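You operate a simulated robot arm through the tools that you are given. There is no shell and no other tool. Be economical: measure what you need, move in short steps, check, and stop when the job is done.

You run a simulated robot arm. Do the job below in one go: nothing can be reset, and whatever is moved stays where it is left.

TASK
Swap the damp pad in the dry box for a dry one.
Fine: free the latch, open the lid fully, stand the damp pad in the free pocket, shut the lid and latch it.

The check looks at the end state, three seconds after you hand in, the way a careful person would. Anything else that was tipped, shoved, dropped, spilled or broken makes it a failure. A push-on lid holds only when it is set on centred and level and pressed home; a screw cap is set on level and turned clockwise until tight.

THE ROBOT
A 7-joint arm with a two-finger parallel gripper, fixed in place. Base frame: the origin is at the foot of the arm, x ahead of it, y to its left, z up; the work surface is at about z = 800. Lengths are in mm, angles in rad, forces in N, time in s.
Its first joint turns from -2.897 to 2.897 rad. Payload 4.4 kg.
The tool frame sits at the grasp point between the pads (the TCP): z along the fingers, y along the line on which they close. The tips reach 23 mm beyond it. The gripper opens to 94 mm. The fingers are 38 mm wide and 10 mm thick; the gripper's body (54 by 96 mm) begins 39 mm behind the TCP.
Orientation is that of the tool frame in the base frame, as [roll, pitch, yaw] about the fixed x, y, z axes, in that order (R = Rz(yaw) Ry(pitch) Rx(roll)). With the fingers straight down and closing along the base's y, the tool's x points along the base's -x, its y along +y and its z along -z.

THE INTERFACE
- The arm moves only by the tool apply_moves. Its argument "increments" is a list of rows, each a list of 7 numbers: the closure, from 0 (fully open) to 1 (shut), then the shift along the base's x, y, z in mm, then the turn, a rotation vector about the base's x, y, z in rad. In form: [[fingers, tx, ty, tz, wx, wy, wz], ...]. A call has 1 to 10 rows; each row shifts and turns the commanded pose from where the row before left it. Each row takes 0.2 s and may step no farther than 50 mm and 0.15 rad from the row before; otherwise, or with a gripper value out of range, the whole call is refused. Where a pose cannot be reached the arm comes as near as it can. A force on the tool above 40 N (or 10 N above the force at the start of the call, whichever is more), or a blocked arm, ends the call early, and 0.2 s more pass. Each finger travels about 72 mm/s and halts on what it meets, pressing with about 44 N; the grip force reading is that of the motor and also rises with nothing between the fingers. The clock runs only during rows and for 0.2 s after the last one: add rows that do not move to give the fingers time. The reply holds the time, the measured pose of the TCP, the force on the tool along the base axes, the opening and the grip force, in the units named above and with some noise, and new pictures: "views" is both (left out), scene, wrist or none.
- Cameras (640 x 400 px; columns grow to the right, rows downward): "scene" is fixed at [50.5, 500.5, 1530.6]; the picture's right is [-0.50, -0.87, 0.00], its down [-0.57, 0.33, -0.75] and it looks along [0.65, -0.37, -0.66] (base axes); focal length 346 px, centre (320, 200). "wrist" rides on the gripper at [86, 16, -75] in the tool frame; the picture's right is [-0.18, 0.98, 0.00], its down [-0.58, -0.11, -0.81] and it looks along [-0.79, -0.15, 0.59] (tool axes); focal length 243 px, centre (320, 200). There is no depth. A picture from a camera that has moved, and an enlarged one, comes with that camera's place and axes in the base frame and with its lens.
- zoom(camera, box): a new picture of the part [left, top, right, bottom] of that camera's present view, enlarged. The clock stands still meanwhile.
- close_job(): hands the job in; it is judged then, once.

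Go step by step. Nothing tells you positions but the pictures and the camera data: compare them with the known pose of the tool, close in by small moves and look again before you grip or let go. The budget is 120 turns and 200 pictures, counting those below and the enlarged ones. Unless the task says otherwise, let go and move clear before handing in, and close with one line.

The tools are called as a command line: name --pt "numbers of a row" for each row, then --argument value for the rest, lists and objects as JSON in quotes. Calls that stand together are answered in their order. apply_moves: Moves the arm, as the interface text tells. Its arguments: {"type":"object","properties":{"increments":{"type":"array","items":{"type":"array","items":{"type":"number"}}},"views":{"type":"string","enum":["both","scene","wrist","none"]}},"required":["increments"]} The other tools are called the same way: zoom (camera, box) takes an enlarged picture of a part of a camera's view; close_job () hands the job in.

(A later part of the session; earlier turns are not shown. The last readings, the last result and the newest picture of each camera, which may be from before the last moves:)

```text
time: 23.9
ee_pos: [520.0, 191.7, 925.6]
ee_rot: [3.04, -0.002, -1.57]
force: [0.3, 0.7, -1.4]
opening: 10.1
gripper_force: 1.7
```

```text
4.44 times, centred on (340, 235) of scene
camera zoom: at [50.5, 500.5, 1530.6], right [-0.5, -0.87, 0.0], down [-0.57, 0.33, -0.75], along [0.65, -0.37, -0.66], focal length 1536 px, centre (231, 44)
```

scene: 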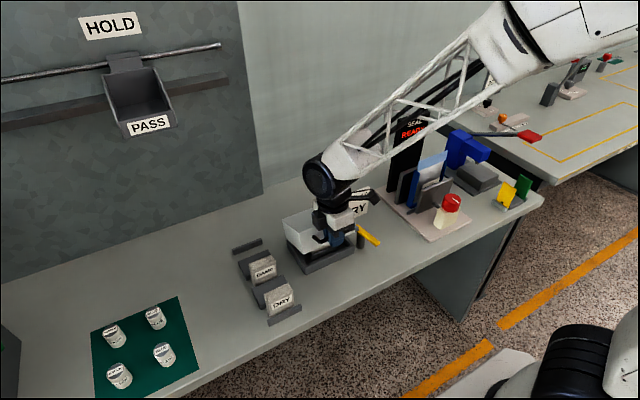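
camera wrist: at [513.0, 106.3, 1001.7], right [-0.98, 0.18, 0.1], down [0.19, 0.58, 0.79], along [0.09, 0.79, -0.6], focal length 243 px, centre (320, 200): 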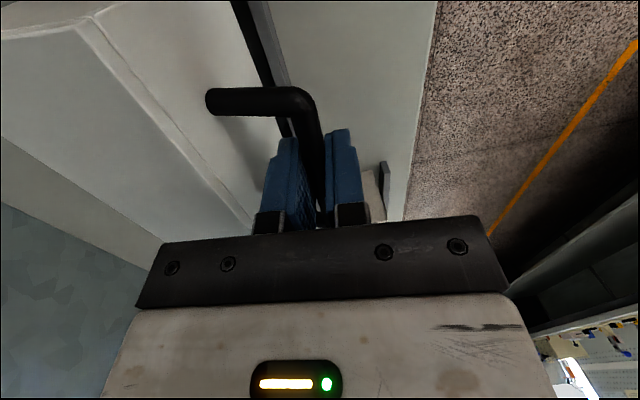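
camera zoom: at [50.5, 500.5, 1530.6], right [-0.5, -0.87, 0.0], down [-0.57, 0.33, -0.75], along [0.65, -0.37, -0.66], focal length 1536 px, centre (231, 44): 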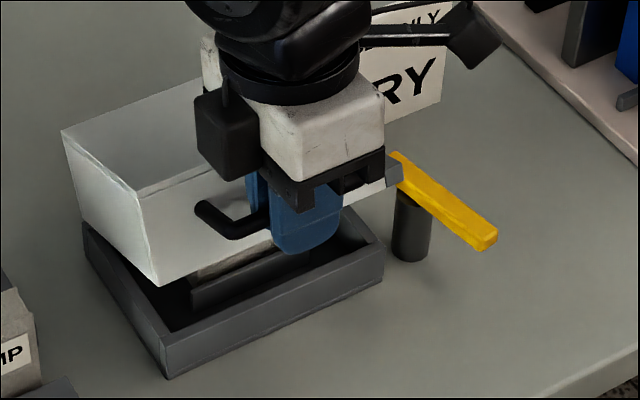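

The lid stays put under the light grip. I'll tilt the tool around the bar at that light squeeze.

apply_moves --pt "0.9 -0.9 0 0.1 0 -0.1 0" --pt "0.9 -0.9 0 -0.1 0 -0.1 0" --pt "0.9 -0.9 0 -0.2 0 -0.1 0" --pt "0.9 -0.8 0 -0.3 0 -0.1 0" --pt "0.9 -0.8 0 -0.4 0 -0.1 0" --pt "0.9 -0.8 0 -0.5 0 -0.1 0" --pt "0.9 -0.7 0 -0.5 0 -0.1 0" --pt "0.9 -0.6 0 -0.6 0 -0.1 0" --views "both"

zoom --camera "scene" --box '[280, 190, 400, 280]'

```text
time: 25.7
ee_pos: [516.5, 192.4, 923.4]
ee_rot: [-2.443, -0.001, -1.571]
force: [0.5, 0.4, 0.7]
opening: 10.5
gripper_force: 0.8
camera wrist: at [455.3, 106.1, 970.2], right [-0.75, 0.18, -0.63], down [-0.43, 0.58, 0.69], along [0.49, 0.79, -0.36], focal length 243 px, centre (320, 200)
```

scene: 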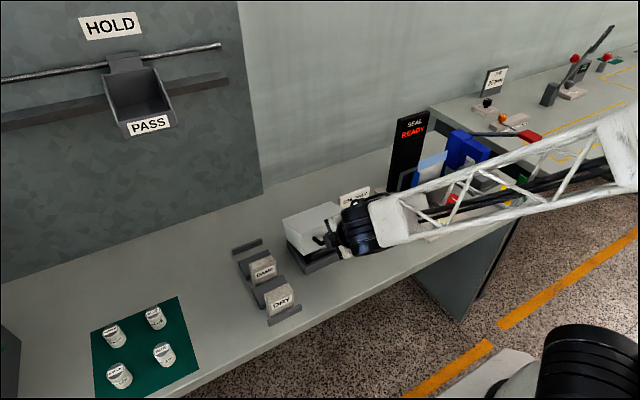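
wrist: 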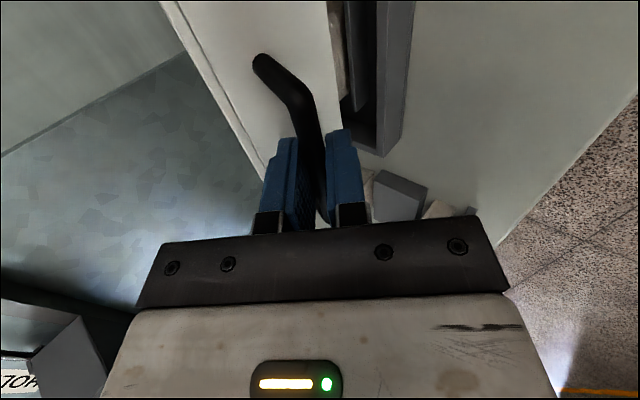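

```text
4.44 times, centred on (340, 235) of scene
camera zoom: at [50.5, 500.5, 1530.6], right [-0.5, -0.87, 0.0], down [-0.57, 0.33, -0.75], along [0.65, -0.37, -0.66], focal length 1536 px, centre (231, 44)
```

zoom: 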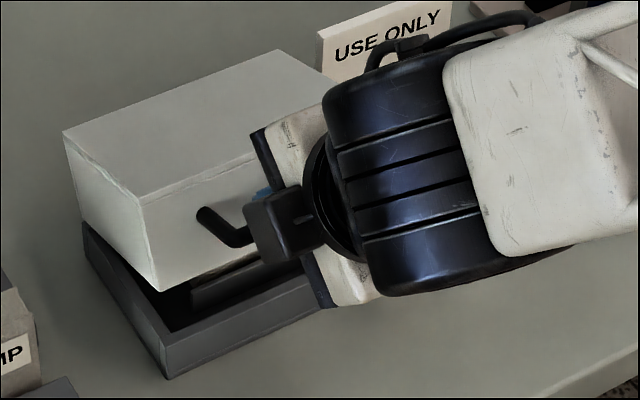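

That was smooth. I'll tilt a little more so the fingers line up with the radius, then loosen slightly and follow the arc.

apply_moves --pt "0.9 -0.7 0 -0.7 0 -0.11 0" --pt "0.88 -0.6 0 -0.7 0 -0.11 0" --pt "0.87 -0.6 0 -0.7 0 -0.11 0" --pt "0.87 6.1 0 9.7 0 0.07 0" --pt "0.87 6.9 0 9.2 0 0.07 0" --pt "0.87 7.4 0 8.8 0 0.07 0" --pt "0.87 8 0 8.2 0 0.07 0" --views "both"

zoom --camera "wrist" --box '[200, 60, 440, 240]'

```text
time: 26.4
ee_pos: [511.3, 191.0, 879.8]
ee_rot: [-2.304, -0.038, -1.57]
force: [-58.1, -6.1, 18.9]
opening: 12.0
gripper_force: 0.1
stopped in row 3: the force on the tool passed its limit (the readings are from after the stop); the commanded pose is now the measured one
camera wrist: at [444.3, 106.5, 920.6], right [-0.66, 0.15, -0.74], down [-0.53, 0.6, 0.6], along [0.54, 0.78, -0.32], focal length 243 px, centre (320, 200)
```

scene: 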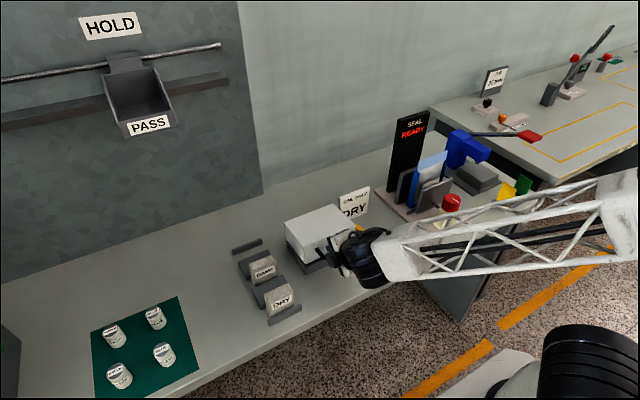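
wrist: 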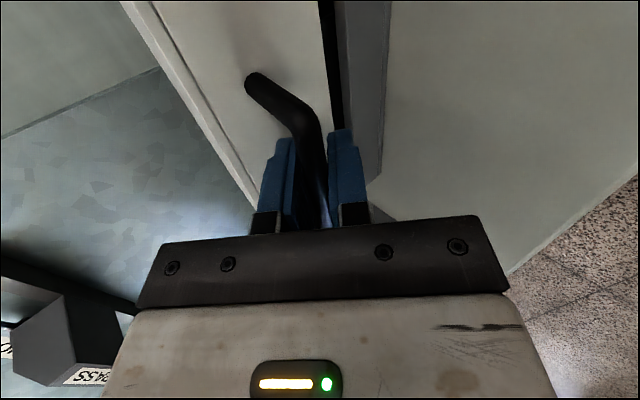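

```text
2.22 times, centred on (320, 150) of wrist
camera zoom: at [444.3, 106.5, 920.6], right [-0.66, 0.15, -0.74], down [-0.53, 0.6, 0.6], along [0.54, 0.78, -0.32], focal length 539 px, centre (320, 311)
```

zoom: 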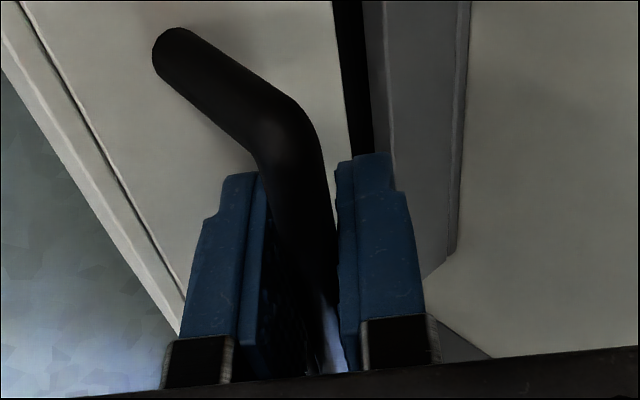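

The tilt ran past what the wrist can reach and the arm sagged, so the fingertips now press on the lid face. I'll back out along the fingers and return to a milder tilt.

apply_moves --pt "0.86 -4 0 3.6 0 0 0" --pt "0.86 -4 0 4 0.038 0.1 0" --pt "0.86 -0.5 0 2 0 0.12 0" --pt "0.86 0 0 2 0 0.12 0" --pt "0.86 0 0 0 0 0 0" --views "both"

zoom --camera "wrist" --box '[200, 60, 440, 240]'

zoom --camera "scene" --box '[280, 190, 400, 280]'

```text
time: 27.6
ee_pos: [501.9, 190.6, 889.4]
ee_rot: [-2.642, 0.0, -1.567]
force: [-1.2, -0.6, -1.2]
opening: 13.4
gripper_force: 0.5
camera wrist: at [453.3, 104.3, 947.9], right [-0.86, 0.18, -0.47], down [-0.29, 0.58, 0.76], along [0.41, 0.79, -0.45], focal length 243 px, centre (320, 200)
```

scene: 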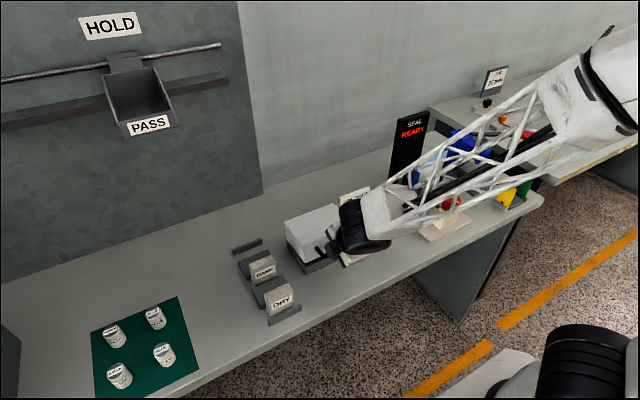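
wrist: 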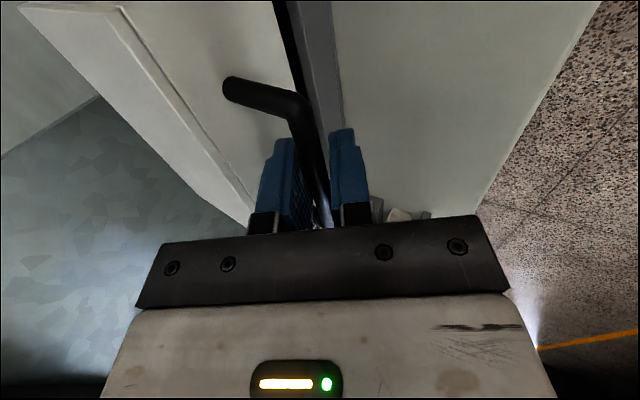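

```text
2.22 times, centred on (320, 150) of wrist
camera zoom: at [453.3, 104.3, 947.9], right [-0.86, 0.18, -0.47], down [-0.29, 0.58, 0.76], along [0.41, 0.79, -0.45], focal length 539 px, centre (320, 311)
```

zoom: 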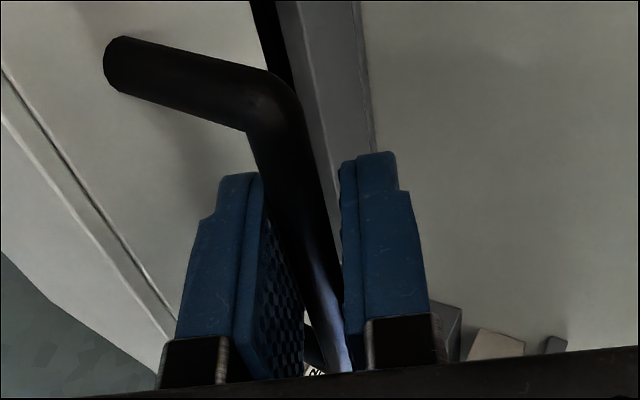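

```text
4.44 times, centred on (340, 235) of scene
camera zoom: at [50.5, 500.5, 1530.6], right [-0.5, -0.87, 0.0], down [-0.57, 0.33, -0.75], along [0.65, -0.37, -0.66], focal length 1536 px, centre (231, 44)
```

zoom: 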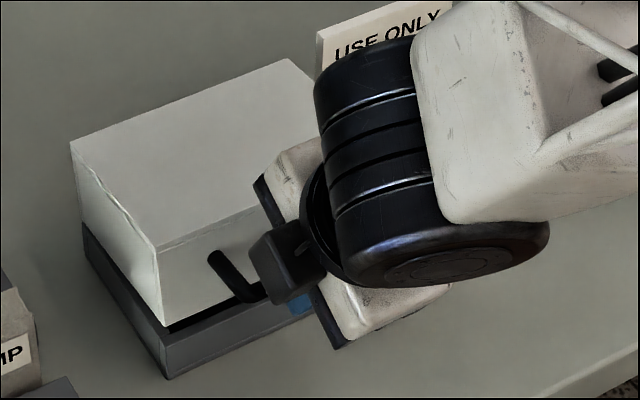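

The lid is holding and the bar is caged. I'll lift along the arc at a fixed tilt with a light squeeze that can slip.

apply_moves --pt "0.92 0 0 0 0 0 0" --pt "0.92 2.6 0 8.1 0 0 0" --pt "0.92 3.3 0 8.7 0 0 0" --pt "0.92 3.7 0 8.5 0 0 0" --pt "0.92 4.3 0 8.3 0 0 0" --pt "0.92 0 0 0 0 0 0" --views "wrist"

zoom --camera "wrist" --box '[200, 60, 440, 240]'

```text
time: 29.0
ee_pos: [517.8, 190.2, 923.8]
ee_rot: [-2.644, -0.001, -1.568]
force: [13.9, -3.2, -10.2]
opening: 9.5
gripper_force: 45.0
stopped in row 6: the force on the tool passed its limit (the readings are from after the stop); the commanded pose is now the measured one
camera wrist: at [468.3, 104.7, 982.4], right [-0.86, 0.18, -0.47], down [-0.29, 0.58, 0.76], along [0.41, 0.79, -0.45], focal length 243 px, centre (320, 200)
```

wrist: 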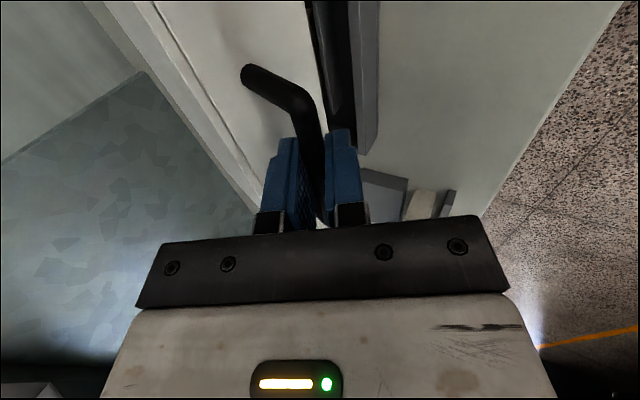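

```text
2.22 times, centred on (320, 150) of wrist
camera zoom: at [468.3, 104.7, 982.4], right [-0.86, 0.18, -0.47], down [-0.29, 0.58, 0.76], along [0.41, 0.79, -0.45], focal length 539 px, centre (320, 311)
```

zoom: 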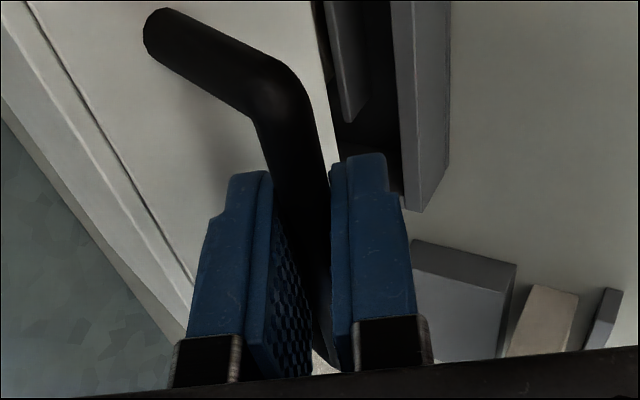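

A setting of 0.92 squeezes at full force, so 0.885 leaves about 1 mm of slack, which is the loose cage I want. Continuing the arc with that.

apply_moves --pt "0.885 0 0 0 0 0 0" --pt "0.885 5.7 0 9.2 0 0 0" --pt "0.885 6.4 0 8.8 0 0 0" --pt "0.885 6.9 0 8.4 0 0 0" --pt "0.885 7.5 0 7.8 0 0 0" --views "wrist"

zoom --camera "wrist" --box '[200, 60, 440, 240]'

```text
time: 30.2
ee_pos: [544.7, 189.4, 958.5]
ee_rot: [-2.64, 0.0, -1.567]
force: [-0.6, 0.0, -0.2]
opening: 11.2
gripper_force: 0.5
camera wrist: at [495.1, 103.6, 1016.9], right [-0.86, 0.18, -0.47], down [-0.29, 0.58, 0.76], along [0.41, 0.79, -0.45], focal length 243 px, centre (320, 200)
```

wrist: 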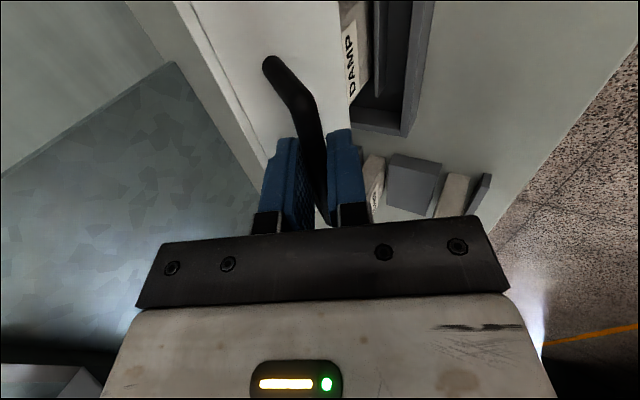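

```text
2.22 times, centred on (320, 150) of wrist
camera zoom: at [495.1, 103.6, 1016.9], right [-0.86, 0.18, -0.47], down [-0.29, 0.58, 0.76], along [0.41, 0.79, -0.45], focal length 539 px, centre (320, 311)
```

zoom: 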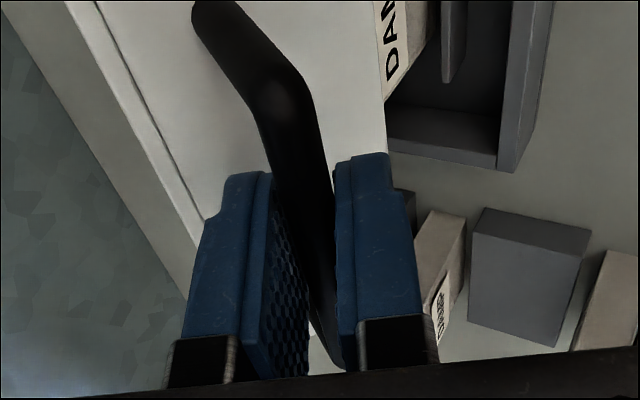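

No reaction force at all. I'll continue to about 60° and then let the tool turn with the lid.

apply_moves --pt "0.885 8.1 0 7.3 0 0 0" --pt "0.885 8.5 0 6.7 0 0 0" --pt "0.885 9 0 6.1 0 0 0" --pt "0.885 9.3 0 5.4 0 0 0" --pt "0.885 10.4 0 5.0 0 0.07 0" --pt "0.885 10.6 0 4.2 0 0.07 0" --pt "0.885 10.9 0 3.4 0 0.07 0" --pt "0.885 11.2 0 2.7 0 0.07 0" --views "both"

```text
time: 32.0
ee_pos: [621.8, 191.2, 999.7]
ee_rot: [-2.922, 0.0, -1.567]
force: [-0.2, 0.1, 0.0]
opening: 11.0
gripper_force: 0.6
camera wrist: at [590.0, 105.2, 1069.1], right [-0.96, 0.18, -0.21], down [-0.07, 0.58, 0.81], along [0.27, 0.79, -0.54], focal length 243 px, centre (320, 200)
```

scene: 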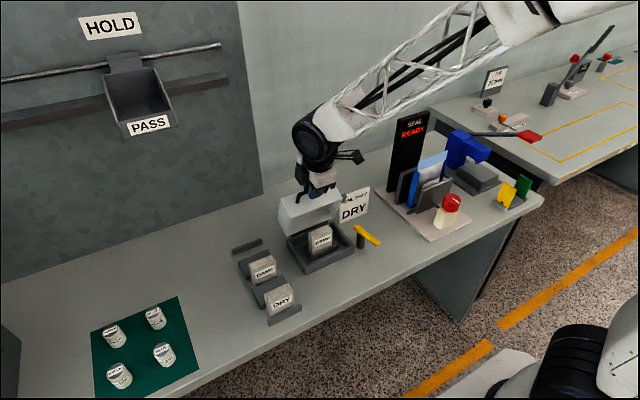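
wrist: 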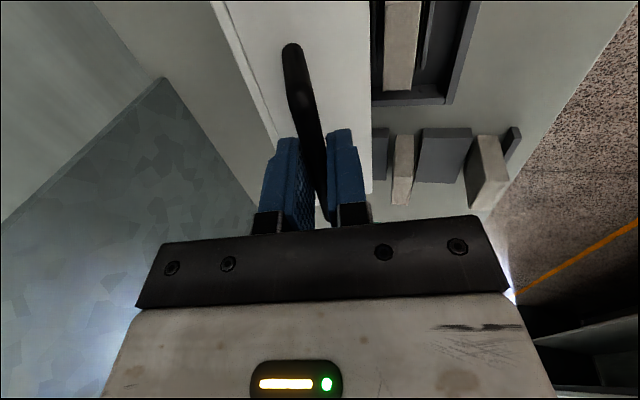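

Working well. I'll carry on past vertical toward the open stop.

apply_moves --pt "0.885 11.3 0 1.9 0 0.07 0" --pt "0.885 11.4 0 1.1 0 0.07 0" --pt "0.885 11.5 0 0.3 0 0.07 0" --pt "0.885 11.5 0 -0.5 0 0.07 0" --pt "0.885 11.4 0 -1.3 0 0.07 0" --pt "0.885 11.2 0 -2.1 0 0.07 0" --pt "0.885 11.1 0 -2.9 0 0.07 0" --views "both"

```text
time: 33.6
ee_pos: [701.0, 190.2, 996.7]
ee_rot: [2.87, 0.002, -1.568]
force: [0.1, 0.3, 0.2]
opening: 10.7
gripper_force: 0.0
camera wrist: at [705.8, 105.2, 1072.6], right [-0.95, 0.18, 0.26], down [0.32, 0.58, 0.75], along [-0.02, 0.79, -0.61], focal length 243 px, centre (320, 200)
```

scene: 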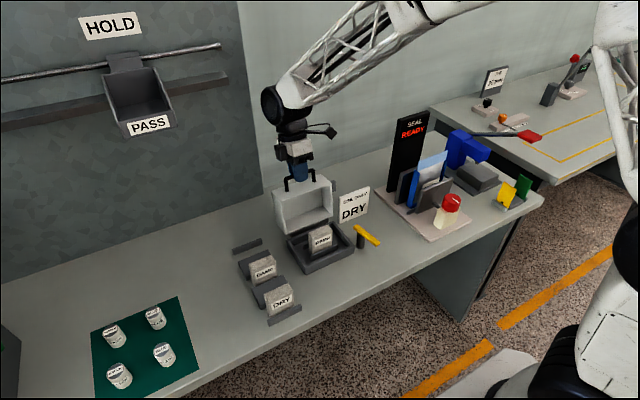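
wrist: 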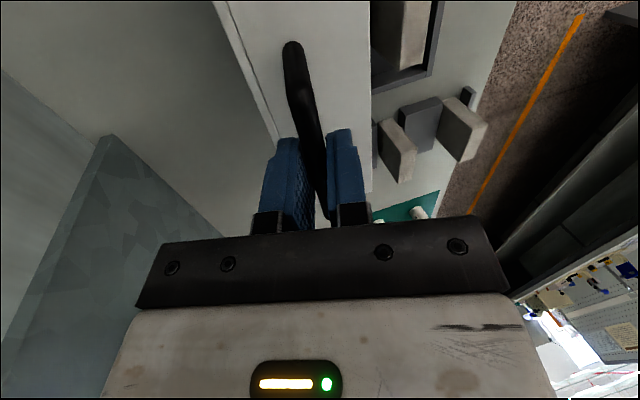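

apply_moves --pt "0.885 10.8 0 -3.7 0 0.07 0" --pt "0.885 10.7 0 -4.4 0 0.07 0" --pt "0.885 10.3 0 -5.1 0 0.07 0" --pt "0.885 10 0 -5.8 0 0.07 0" --views "both"

```text
time: 34.5
ee_pos: [731.2, 191.8, 983.3]
ee_rot: [2.656, 0.003, -1.569]
force: [-33.9, -4.0, 16.9]
opening: 27.6
gripper_force: 19.0
stopped in row 4: the force on the tool passed its limit (the readings are from after the stop); the commanded pose is now the measured one
camera wrist: at [751.2, 104.8, 1056.8], right [-0.87, 0.18, 0.46], down [0.47, 0.58, 0.66], along [-0.15, 0.79, -0.59], focal length 243 px, centre (320, 200)
```

scene: 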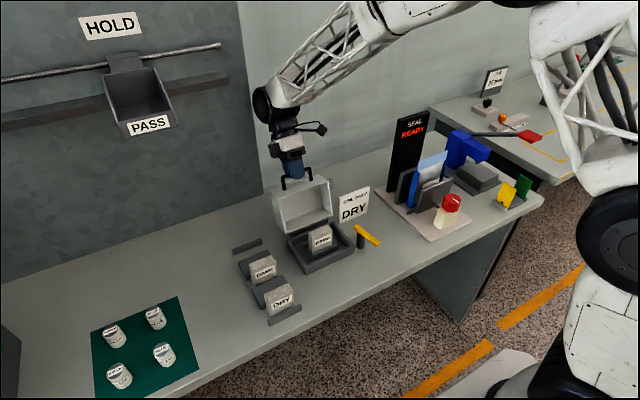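
wrist: 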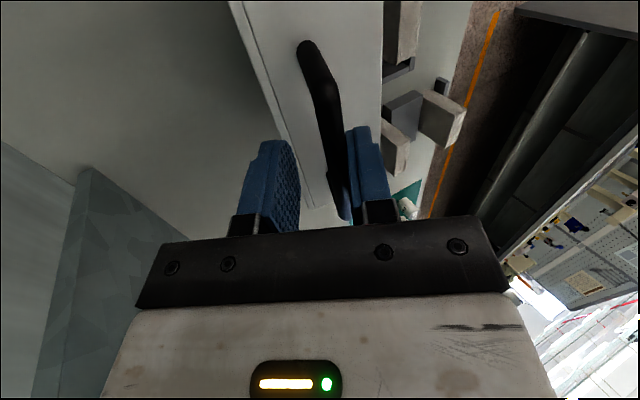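

The lid has hit its open stop at roughly 110°. I'll relax, back out along the finger axis, and straighten up.

apply_moves --pt "0.7 -6 0 3 0 0 0" --pt "0.65 10 0 19 0 0 0" --pt "0.65 14 0 26.5 0 0 0" --pt "0.5 10 0 30 0 -0.12 0" --pt "0.5 0 0 30 0 -0.12 0" --pt "0.3 -10 0 20 0 -0.12 0" --pt "0.2 -20 0 10 0 -0.126 0" --pt "0 0 0 0 0 0 0" --views "both"

zoom --camera "scene" --box '[220, 160, 400, 330]'

zoom --camera "scene" --box '[280, 200, 370, 280]'

```text
time: 36.3
ee_pos: [729.9, 189.4, 1122.9]
ee_rot: [-3.138, 0.0, -1.568]
force: [0.7, -1.0, 0.3]
opening: 93.8
gripper_force: 0.0
camera wrist: at [713.5, 104.7, 1197.5], right [-0.98, 0.18, 0.0], down [0.1, 0.58, 0.81], along [0.15, 0.79, -0.59], focal length 243 px, centre (320, 200)
```

scene: 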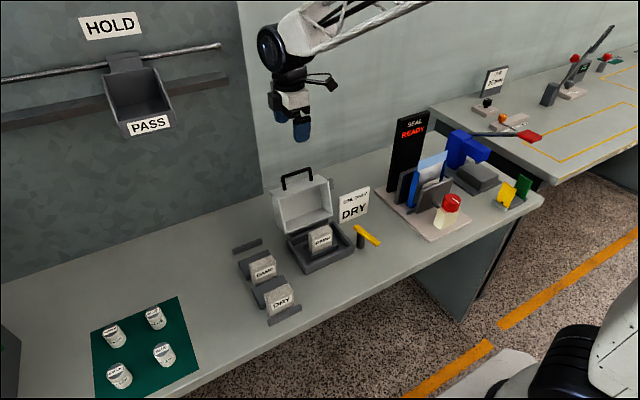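
wrist: 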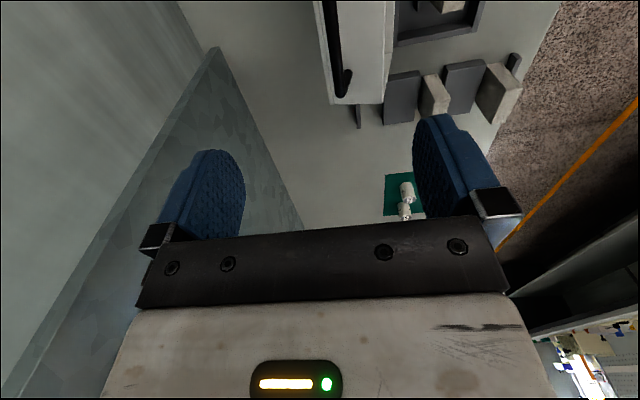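

```text
2.35 times, centred on (310, 245) of scene
camera zoom: at [50.5, 500.5, 1530.6], right [-0.5, -0.87, 0.0], down [-0.57, 0.33, -0.75], along [0.65, -0.37, -0.66], focal length 813 px, centre (344, 94)
```

zoom: 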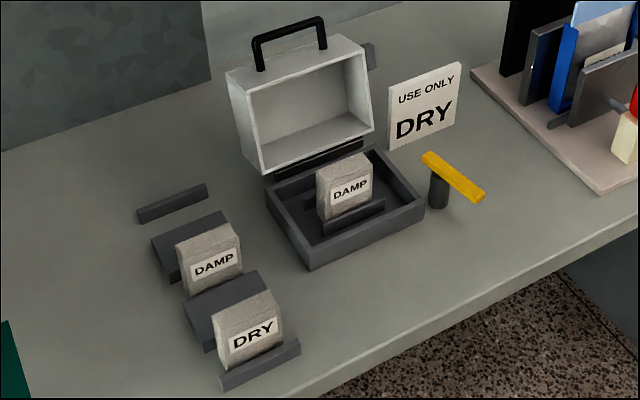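

```text
5.00 times, centred on (325, 240) of scene
camera zoom: at [50.5, 500.5, 1530.6], right [-0.5, -0.87, 0.0], down [-0.57, 0.33, -0.75], along [0.65, -0.37, -0.66], focal length 1728 px, centre (295, 0)
```

zoom: 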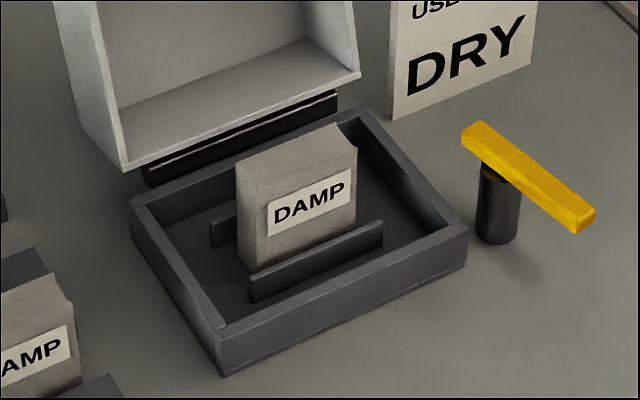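

The lid is fully open and holds by itself. The box pad (DAMP) stands between two rails, and the rack's far pocket is free. I'll go above the box for a look.

apply_moves --pt "0.3 -45 0 0 0 0 0" --pt "0.3 -45 0 0 0 0 0" --pt "0.3 -45 0 0 0 0 0" --pt "0.3 0 0 -45 0 0 0" --pt "0.3 0 0 -45 0 0 0" --pt "0.3 0 0 -25 0 0 0" --pt "0.3 0 0 0 0 0 0" --views "wrist"

zoom --camera "wrist" --box '[200, 0, 440, 200]'

```text
time: 37.9
ee_pos: [593.2, 191.6, 1007.1]
ee_rot: [-3.141, 0.0, -1.567]
force: [0.4, -0.7, 0.1]
opening: 65.9
gripper_force: 0.1
camera wrist: at [577.3, 105.7, 1081.3], right [-0.98, 0.18, 0.0], down [0.1, 0.58, 0.81], along [0.15, 0.79, -0.59], focal length 243 px, centre (320, 200)
```

wrist: 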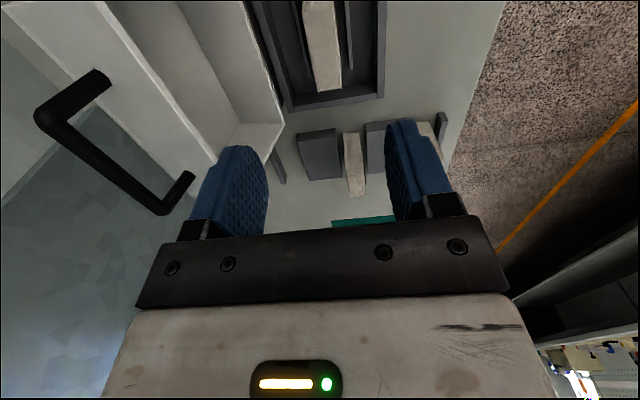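

```text
2.00 times, centred on (320, 100) of wrist
camera zoom: at [577.3, 105.7, 1081.3], right [-0.98, 0.18, 0.0], down [0.1, 0.58, 0.81], along [0.15, 0.79, -0.59], focal length 485 px, centre (320, 400)
```

zoom: 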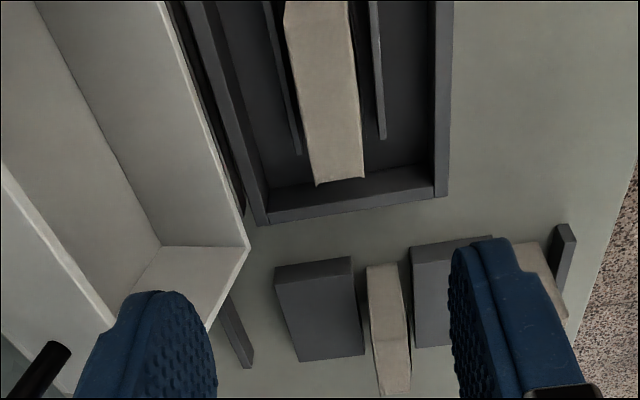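

apply_moves --pt "0.3 0 -45 0 0 0 0" --pt "0.3 0 0 0 0 0 0" --views "wrist"

zoom --camera "wrist" --box '[220, 0, 440, 180]'

```text
time: 38.5
ee_pos: [594.3, 143.9, 1006.5]
ee_rot: [-3.14, 0.0, -1.567]
force: [-0.5, 0.2, -0.4]
opening: 65.9
gripper_force: 0.0
camera wrist: at [577.8, 59.3, 1081.4], right [-0.98, 0.18, 0.0], down [0.11, 0.58, 0.81], along [0.15, 0.79, -0.59], focal length 243 px, centre (320, 200)
```

wrist: 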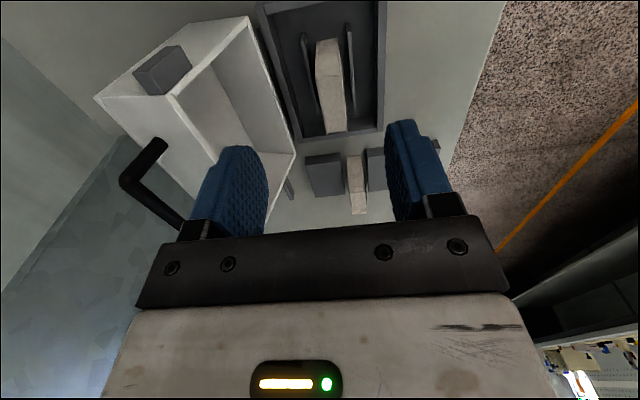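

```text
2.22 times, centred on (330, 90) of wrist
camera zoom: at [577.8, 59.3, 1081.4], right [-0.98, 0.18, 0.0], down [0.11, 0.58, 0.81], along [0.15, 0.79, -0.59], focal length 539 px, centre (298, 444)
```

zoom: 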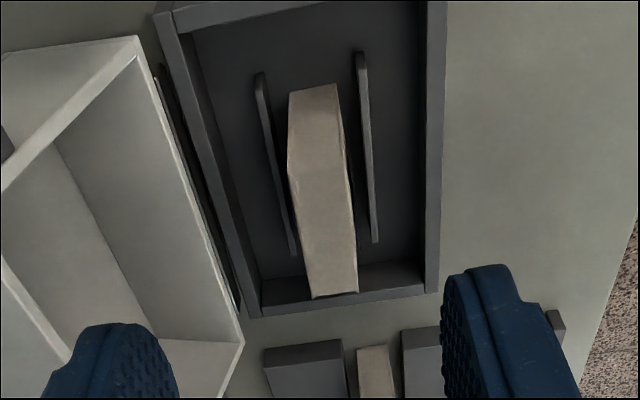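

The box pad spans x 580–602, y 162–223, with its top at z ≈ 874. Before picking it up I'll measure the rack from above.

apply_moves --pt "0.3 0 45 10 0 0 0" --pt "0.3 0 45 10 0 0 0" --pt "0.3 0 45 0 0 0 0" --pt "0.3 0 15 0 0 0 0" --pt "0.3 0 0 0 0 0 0" --views "wrist"

zoom --camera "wrist" --box '[180, 20, 460, 220]'

```text
time: 39.7
ee_pos: [594.2, 296.1, 1026.0]
ee_rot: [-3.14, 0.001, -1.567]
force: [1.0, 0.3, 0.1]
opening: 65.9
gripper_force: 0.0
camera wrist: at [578.1, 209.8, 1100.2], right [-0.98, 0.18, 0.0], down [0.11, 0.58, 0.81], along [0.15, 0.79, -0.59], focal length 243 px, centre (320, 200)
```

wrist: 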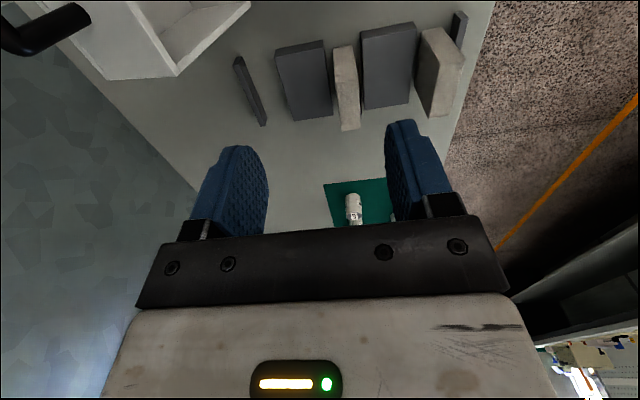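

```text
2.00 times, centred on (320, 120) of wrist
camera zoom: at [578.1, 209.8, 1100.2], right [-0.98, 0.18, 0.0], down [0.11, 0.58, 0.81], along [0.15, 0.79, -0.59], focal length 485 px, centre (320, 360)
```

zoom: 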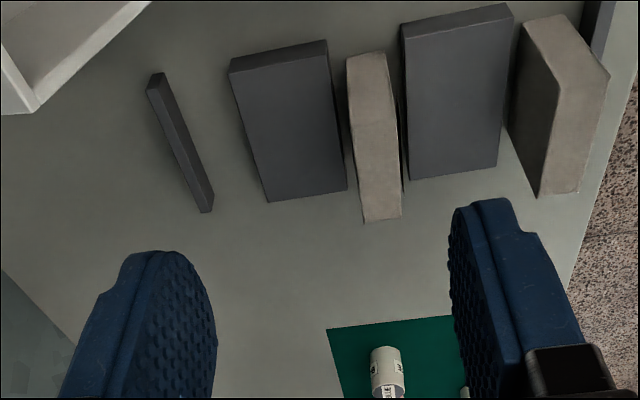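

zoom --camera "wrist" --box '[220, 20, 380, 150]'

zoom --camera "scene" --box '[225, 230, 305, 290]'

```text
3.08 times, centred on (300, 85) of wrist
camera zoom: at [578.1, 209.8, 1100.2], right [-0.98, 0.18, 0.0], down [0.11, 0.58, 0.81], along [0.15, 0.79, -0.59], focal length 746 px, centre (382, 554)
```

zoom: 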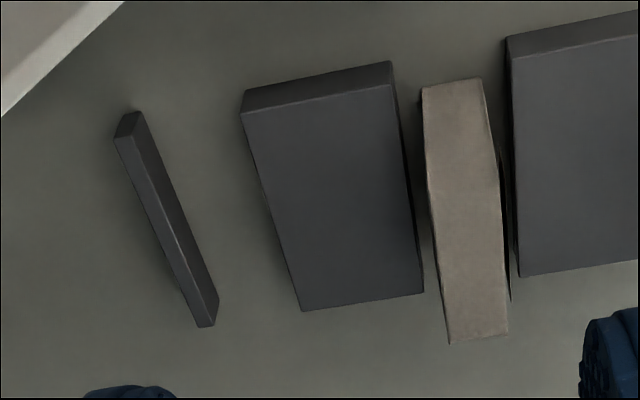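

```text
6.67 times, centred on (265, 260) of scene
camera zoom: at [50.5, 500.5, 1530.6], right [-0.5, -0.87, 0.0], down [-0.57, 0.33, -0.75], along [0.65, -0.37, -0.66], focal length 2305 px, centre (687, -200)
```

zoom: 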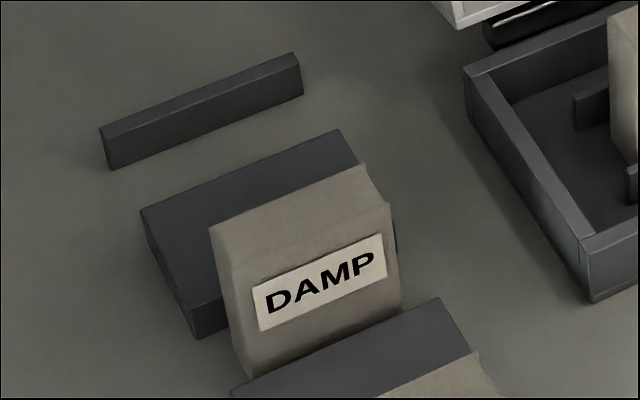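

The free pocket is x 649.5–691, centred at (670, 359), and the dividers are about 21 mm tall. I'll go back over the box pad and lower around it, keeping the tips above the rails.

apply_moves --pt "0.3 -1 -35 0 0 0 0" --pt "0.3 -1 -35 0 0 0 0" --pt "0.3 -1 -33.5 0 0 0 0" --pt "0.3 0 0 -45 0 0 0" --pt "0.3 0 0 -45 0 0 0" --pt "0.3 0 0 -20 0 0 0" --pt "0.3 0 0 0 0 0 0" --views "both"

zoom --camera "wrist" --box '[200, 0, 440, 230]'

```text
time: 41.3
ee_pos: [590.5, 191.3, 916.5]
ee_rot: [-3.141, 0.0, -1.567]
force: [0.3, -0.4, 0.0]
opening: 65.8
gripper_force: 0.0
camera wrist: at [575.0, 106.1, 990.6], right [-0.98, 0.18, 0.0], down [0.11, 0.58, 0.81], along [0.15, 0.79, -0.59], focal length 243 px, centre (320, 200)
```

scene: 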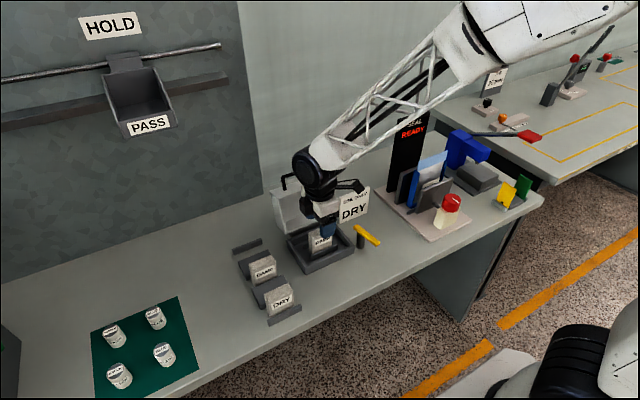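
wrist: 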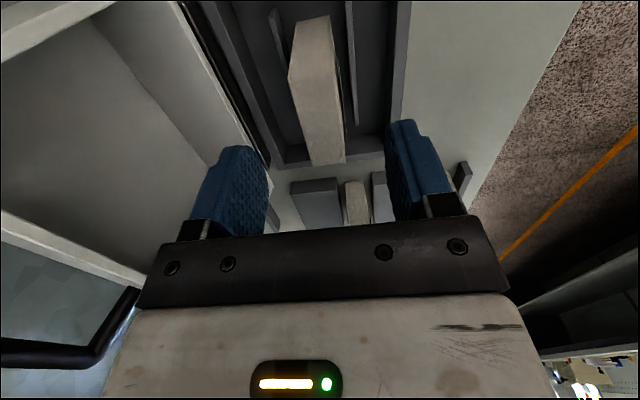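

```text
1.74 times, centred on (320, 115) of wrist
camera zoom: at [575.0, 106.1, 990.6], right [-0.98, 0.18, 0.0], down [0.11, 0.58, 0.81], along [0.15, 0.79, -0.59], focal length 422 px, centre (320, 348)
```

zoom: 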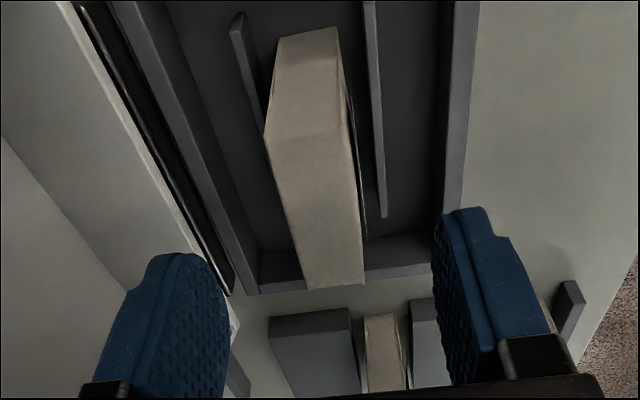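

The pad's centre checks out at (591, 193). I'll descend and grip.

apply_moves --pt "0.3 0 1 -30 0 0 0" --pt "0.4 0 0 -24 0 0 0" --pt "0.5 0 0 0 0 0 0" --pt "0.65 0 0 0 0 0 0" --pt "0.75 0 0 0 0 0 0" --pt "0.85 0 0 0 0 0 0" --pt "0.85 0 0 0 0 0 0" --views "both"

```text
time: 42.9
ee_pos: [590.6, 192.7, 861.9]
ee_rot: [-3.139, -0.001, -1.569]
force: [0.1, 0.3, -0.2]
opening: 25.4
gripper_force: 43.4
camera wrist: at [574.8, 106.3, 936.2], right [-0.98, 0.18, 0.0], down [0.1, 0.58, 0.81], along [0.15, 0.79, -0.59], focal length 243 px, centre (320, 200)
```

scene: 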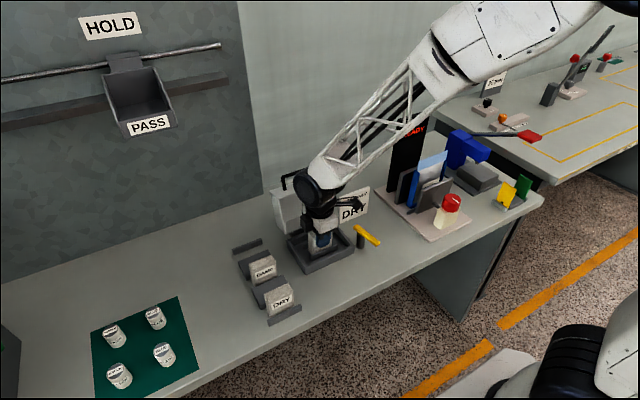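
wrist: 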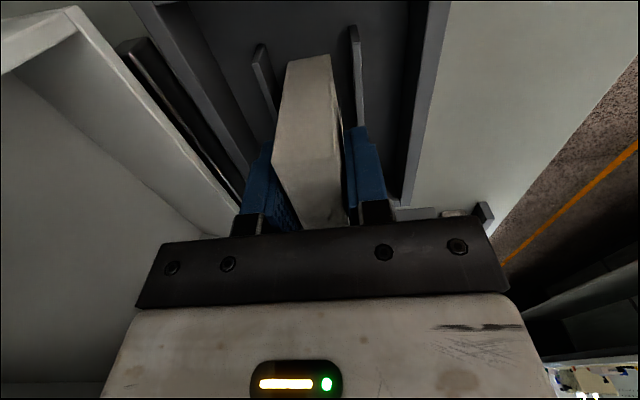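

The pad is gripped at 25 mm. I'll lift it, carry it left past the lid, then move forward over the free pocket.

apply_moves --pt "0.85 0 0 20 0 0 0" --pt "0.85 0 0 40 0 0 0" --pt "0.85 0 0 40 0 0 0" --pt "0.85 0 40 0 0 0 0" --pt "0.85 0 42 0 0 0 0" --pt "0.85 0 42 0 0 0 0" --pt "0.85 0 42 0 0 0 0" --pt "0.85 40 0 0 0 0 0" --pt "0.85 39 0 0 0 0 0" --pt "0.85 0 0 0 0 0 0" --views "both"

zoom --camera "wrist" --box '[200, 0, 440, 230]'

```text
time: 45.1
ee_pos: [670.7, 356.9, 963.0]
ee_rot: [-3.137, 0.002, -1.568]
force: [-0.6, -0.8, -0.5]
opening: 25.3
gripper_force: 43.9
camera wrist: at [654.9, 271.5, 1038.1], right [-0.98, 0.18, 0.0], down [0.1, 0.58, 0.81], along [0.15, 0.79, -0.59], focal length 243 px, centre (320, 200)
```

scene: 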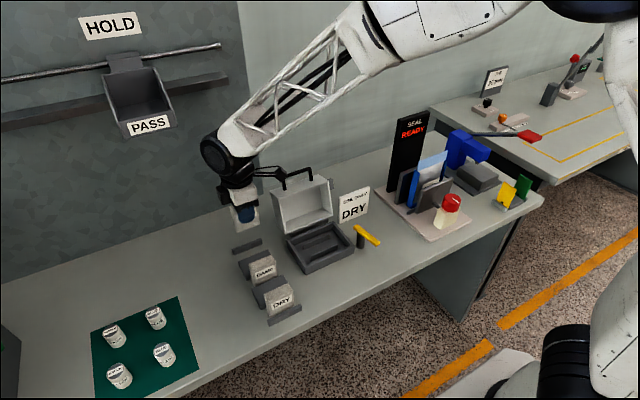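
wrist: 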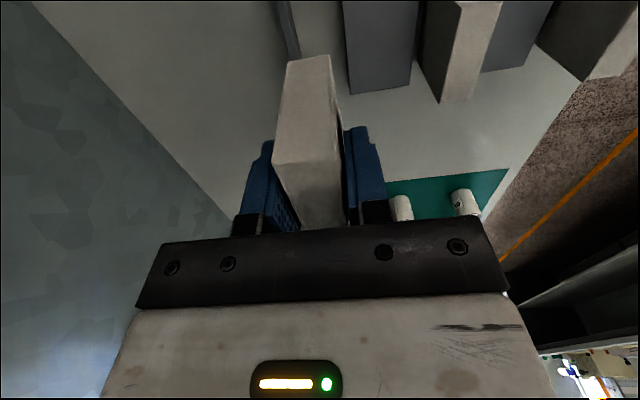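

```text
1.74 times, centred on (320, 115) of wrist
camera zoom: at [654.9, 271.5, 1038.1], right [-0.98, 0.18, 0.0], down [0.1, 0.58, 0.81], along [0.15, 0.79, -0.59], focal length 422 px, centre (320, 348)
```

zoom: 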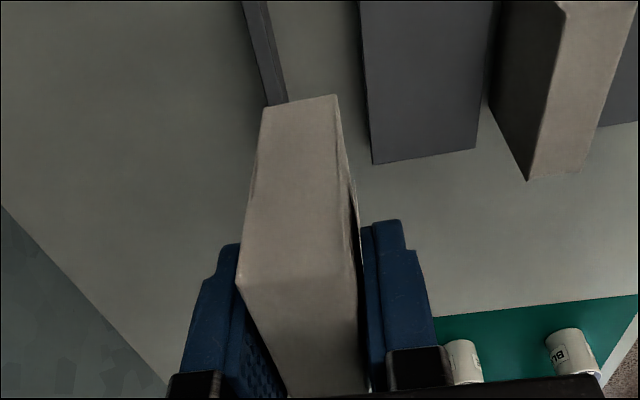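

Over the pocket. I'll lower to just above the surface, check, and then creep down.

apply_moves --pt "0.85 0 2 -40 0 0 0" --pt "0.85 0 0 -35 0 0 0" --pt "0.85 0 0 -21 0 0 0" --pt "0.85 0 0 0 0 0 0" --views "both"

zoom --camera "scene" --box '[215, 200, 305, 280]'

zoom --camera "wrist" --box '[220, 0, 420, 230]'

```text
time: 46.1
ee_pos: [670.9, 362.6, 866.0]
ee_rot: [-3.139, 0.001, -1.568]
force: [0.0, -0.4, -0.2]
opening: 25.5
gripper_force: 44.0
camera wrist: at [654.4, 276.0, 940.9], right [-0.98, 0.18, 0.0], down [0.11, 0.58, 0.81], along [0.15, 0.79, -0.59], focal length 243 px, centre (320, 200)
```

scene: 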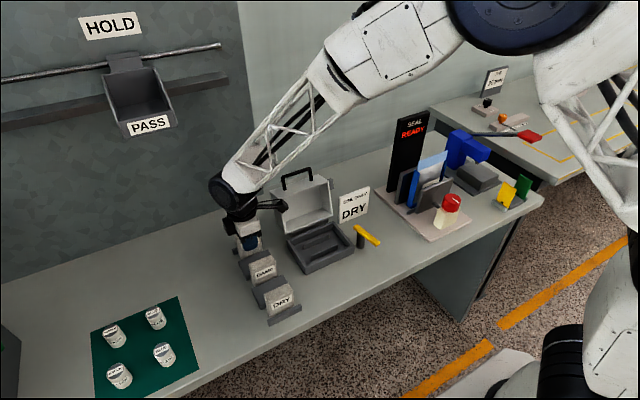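
wrist: 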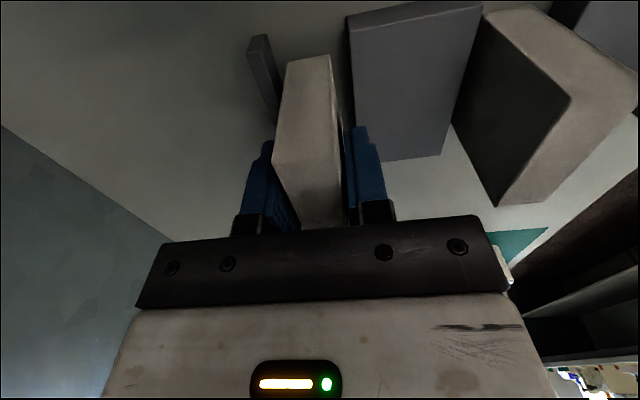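

```text
5.00 times, centred on (260, 240) of scene
camera zoom: at [50.5, 500.5, 1530.6], right [-0.5, -0.87, 0.0], down [-0.57, 0.33, -0.75], along [0.65, -0.37, -0.66], focal length 1728 px, centre (620, 0)
```

zoom: 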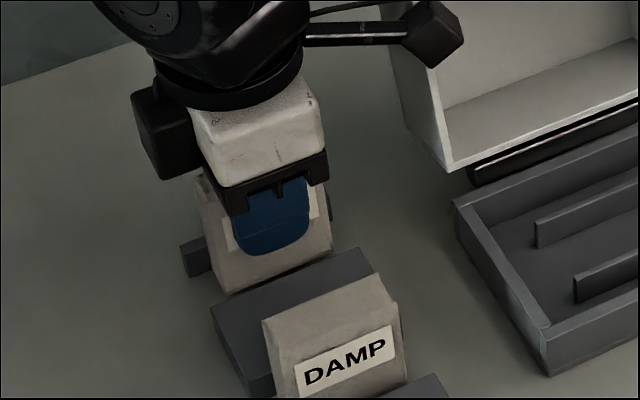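

```text
1.74 times, centred on (320, 115) of wrist
camera zoom: at [654.4, 276.0, 940.9], right [-0.98, 0.18, 0.0], down [0.11, 0.58, 0.81], along [0.15, 0.79, -0.59], focal length 422 px, centre (320, 348)
```

zoom: 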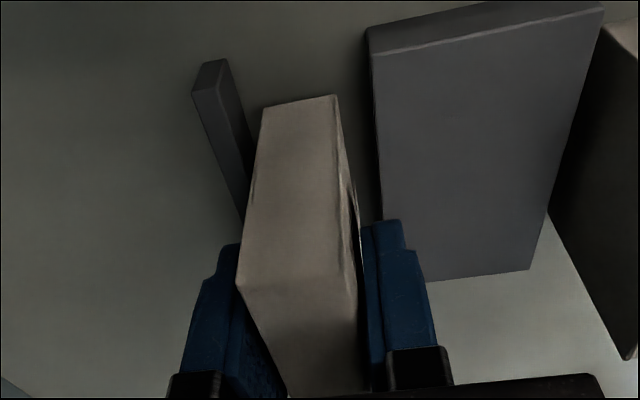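

The pad is in the pocket. Creeping down to contact.

apply_moves --pt "0.85 0 -2 -3 0 0 0" --pt "0.85 0 0 -3 0 0 0" --pt "0.85 0 0 -2 0 0 0" --pt "0.85 0 0 0 0 0 0" --views "none"

```text
time: 47.1
ee_pos: [670.7, 357.8, 859.3]
ee_rot: [-3.14, 0.0, -1.566]
force: [-0.8, 0.8, 0.3]
opening: 25.3
gripper_force: 44.1
```

apply_moves --pt "0.85 0 0 -1.5 0 0 0" --pt "0.85 0 0 -1.5 0 0 0" --pt "0.85 0 0 0 0 0 0" --views "none"

apply_moves --pt "0.85 0 0 -1 0 0 0" --pt "0.85 0 0 0 0 0 0" --views "none"

```text
time: 47.9
ee_pos: [671.0, 359.3, 855.7]
ee_rot: [-3.14, 0.0, -1.567]
force: [0.4, -0.6, -0.6]
opening: 25.4
gripper_force: 43.3
```

```text
time: 48.5
ee_pos: [671.2, 358.6, 856.1]
ee_rot: [-3.141, 0.001, -1.566]
force: [-1.6, 1.1, 4.2]
opening: 25.1
gripper_force: 44.1
```

Contact shows as 4 N upward. I'll release gently and rise.

apply_moves --pt "0.7 0 0 0 0 0 0" --pt "0.6 0 0 0 0 0 0" --pt "0.5 0 0 0 0 0 0" --pt "0.5 0 0 20 0 0 0" --pt "0.5 0 0 40 0 0 0" --pt "0.4 0 0 40 0 0 0" --pt "0.4 0 0 0 0 0 0" --views "both"

zoom --camera "scene" --box '[215, 220, 315, 330]'

```text
time: 50.1
ee_pos: [670.3, 357.9, 952.2]
ee_rot: [-3.14, 0.0, -1.567]
force: [-0.6, 0.7, 0.3]
opening: 56.4
gripper_force: 0.1
camera wrist: at [654.5, 273.3, 1028.1], right [-0.98, 0.18, 0.0], down [0.11, 0.58, 0.81], along [0.15, 0.79, -0.59], focal length 243 px, centre (320, 200)
```

scene: 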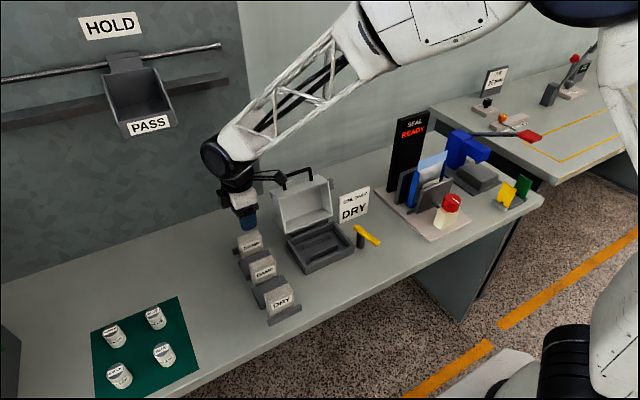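
wrist: 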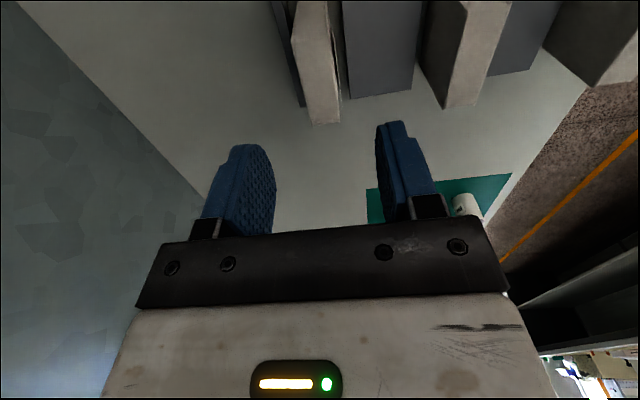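

```text
3.64 times, centred on (265, 275) of scene
camera zoom: at [50.5, 500.5, 1530.6], right [-0.5, -0.87, 0.0], down [-0.57, 0.33, -0.75], along [0.65, -0.37, -0.66], focal length 1257 px, centre (520, -73)
```

zoom: 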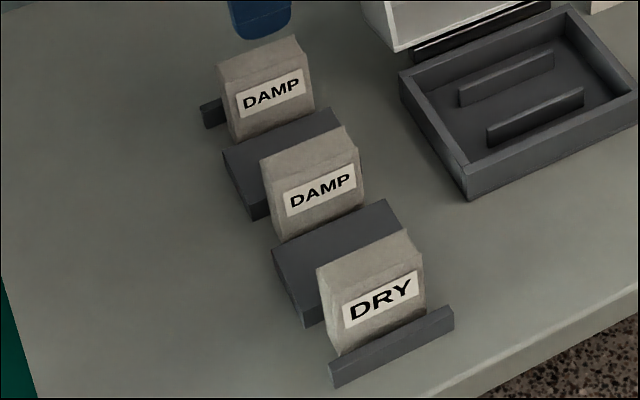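

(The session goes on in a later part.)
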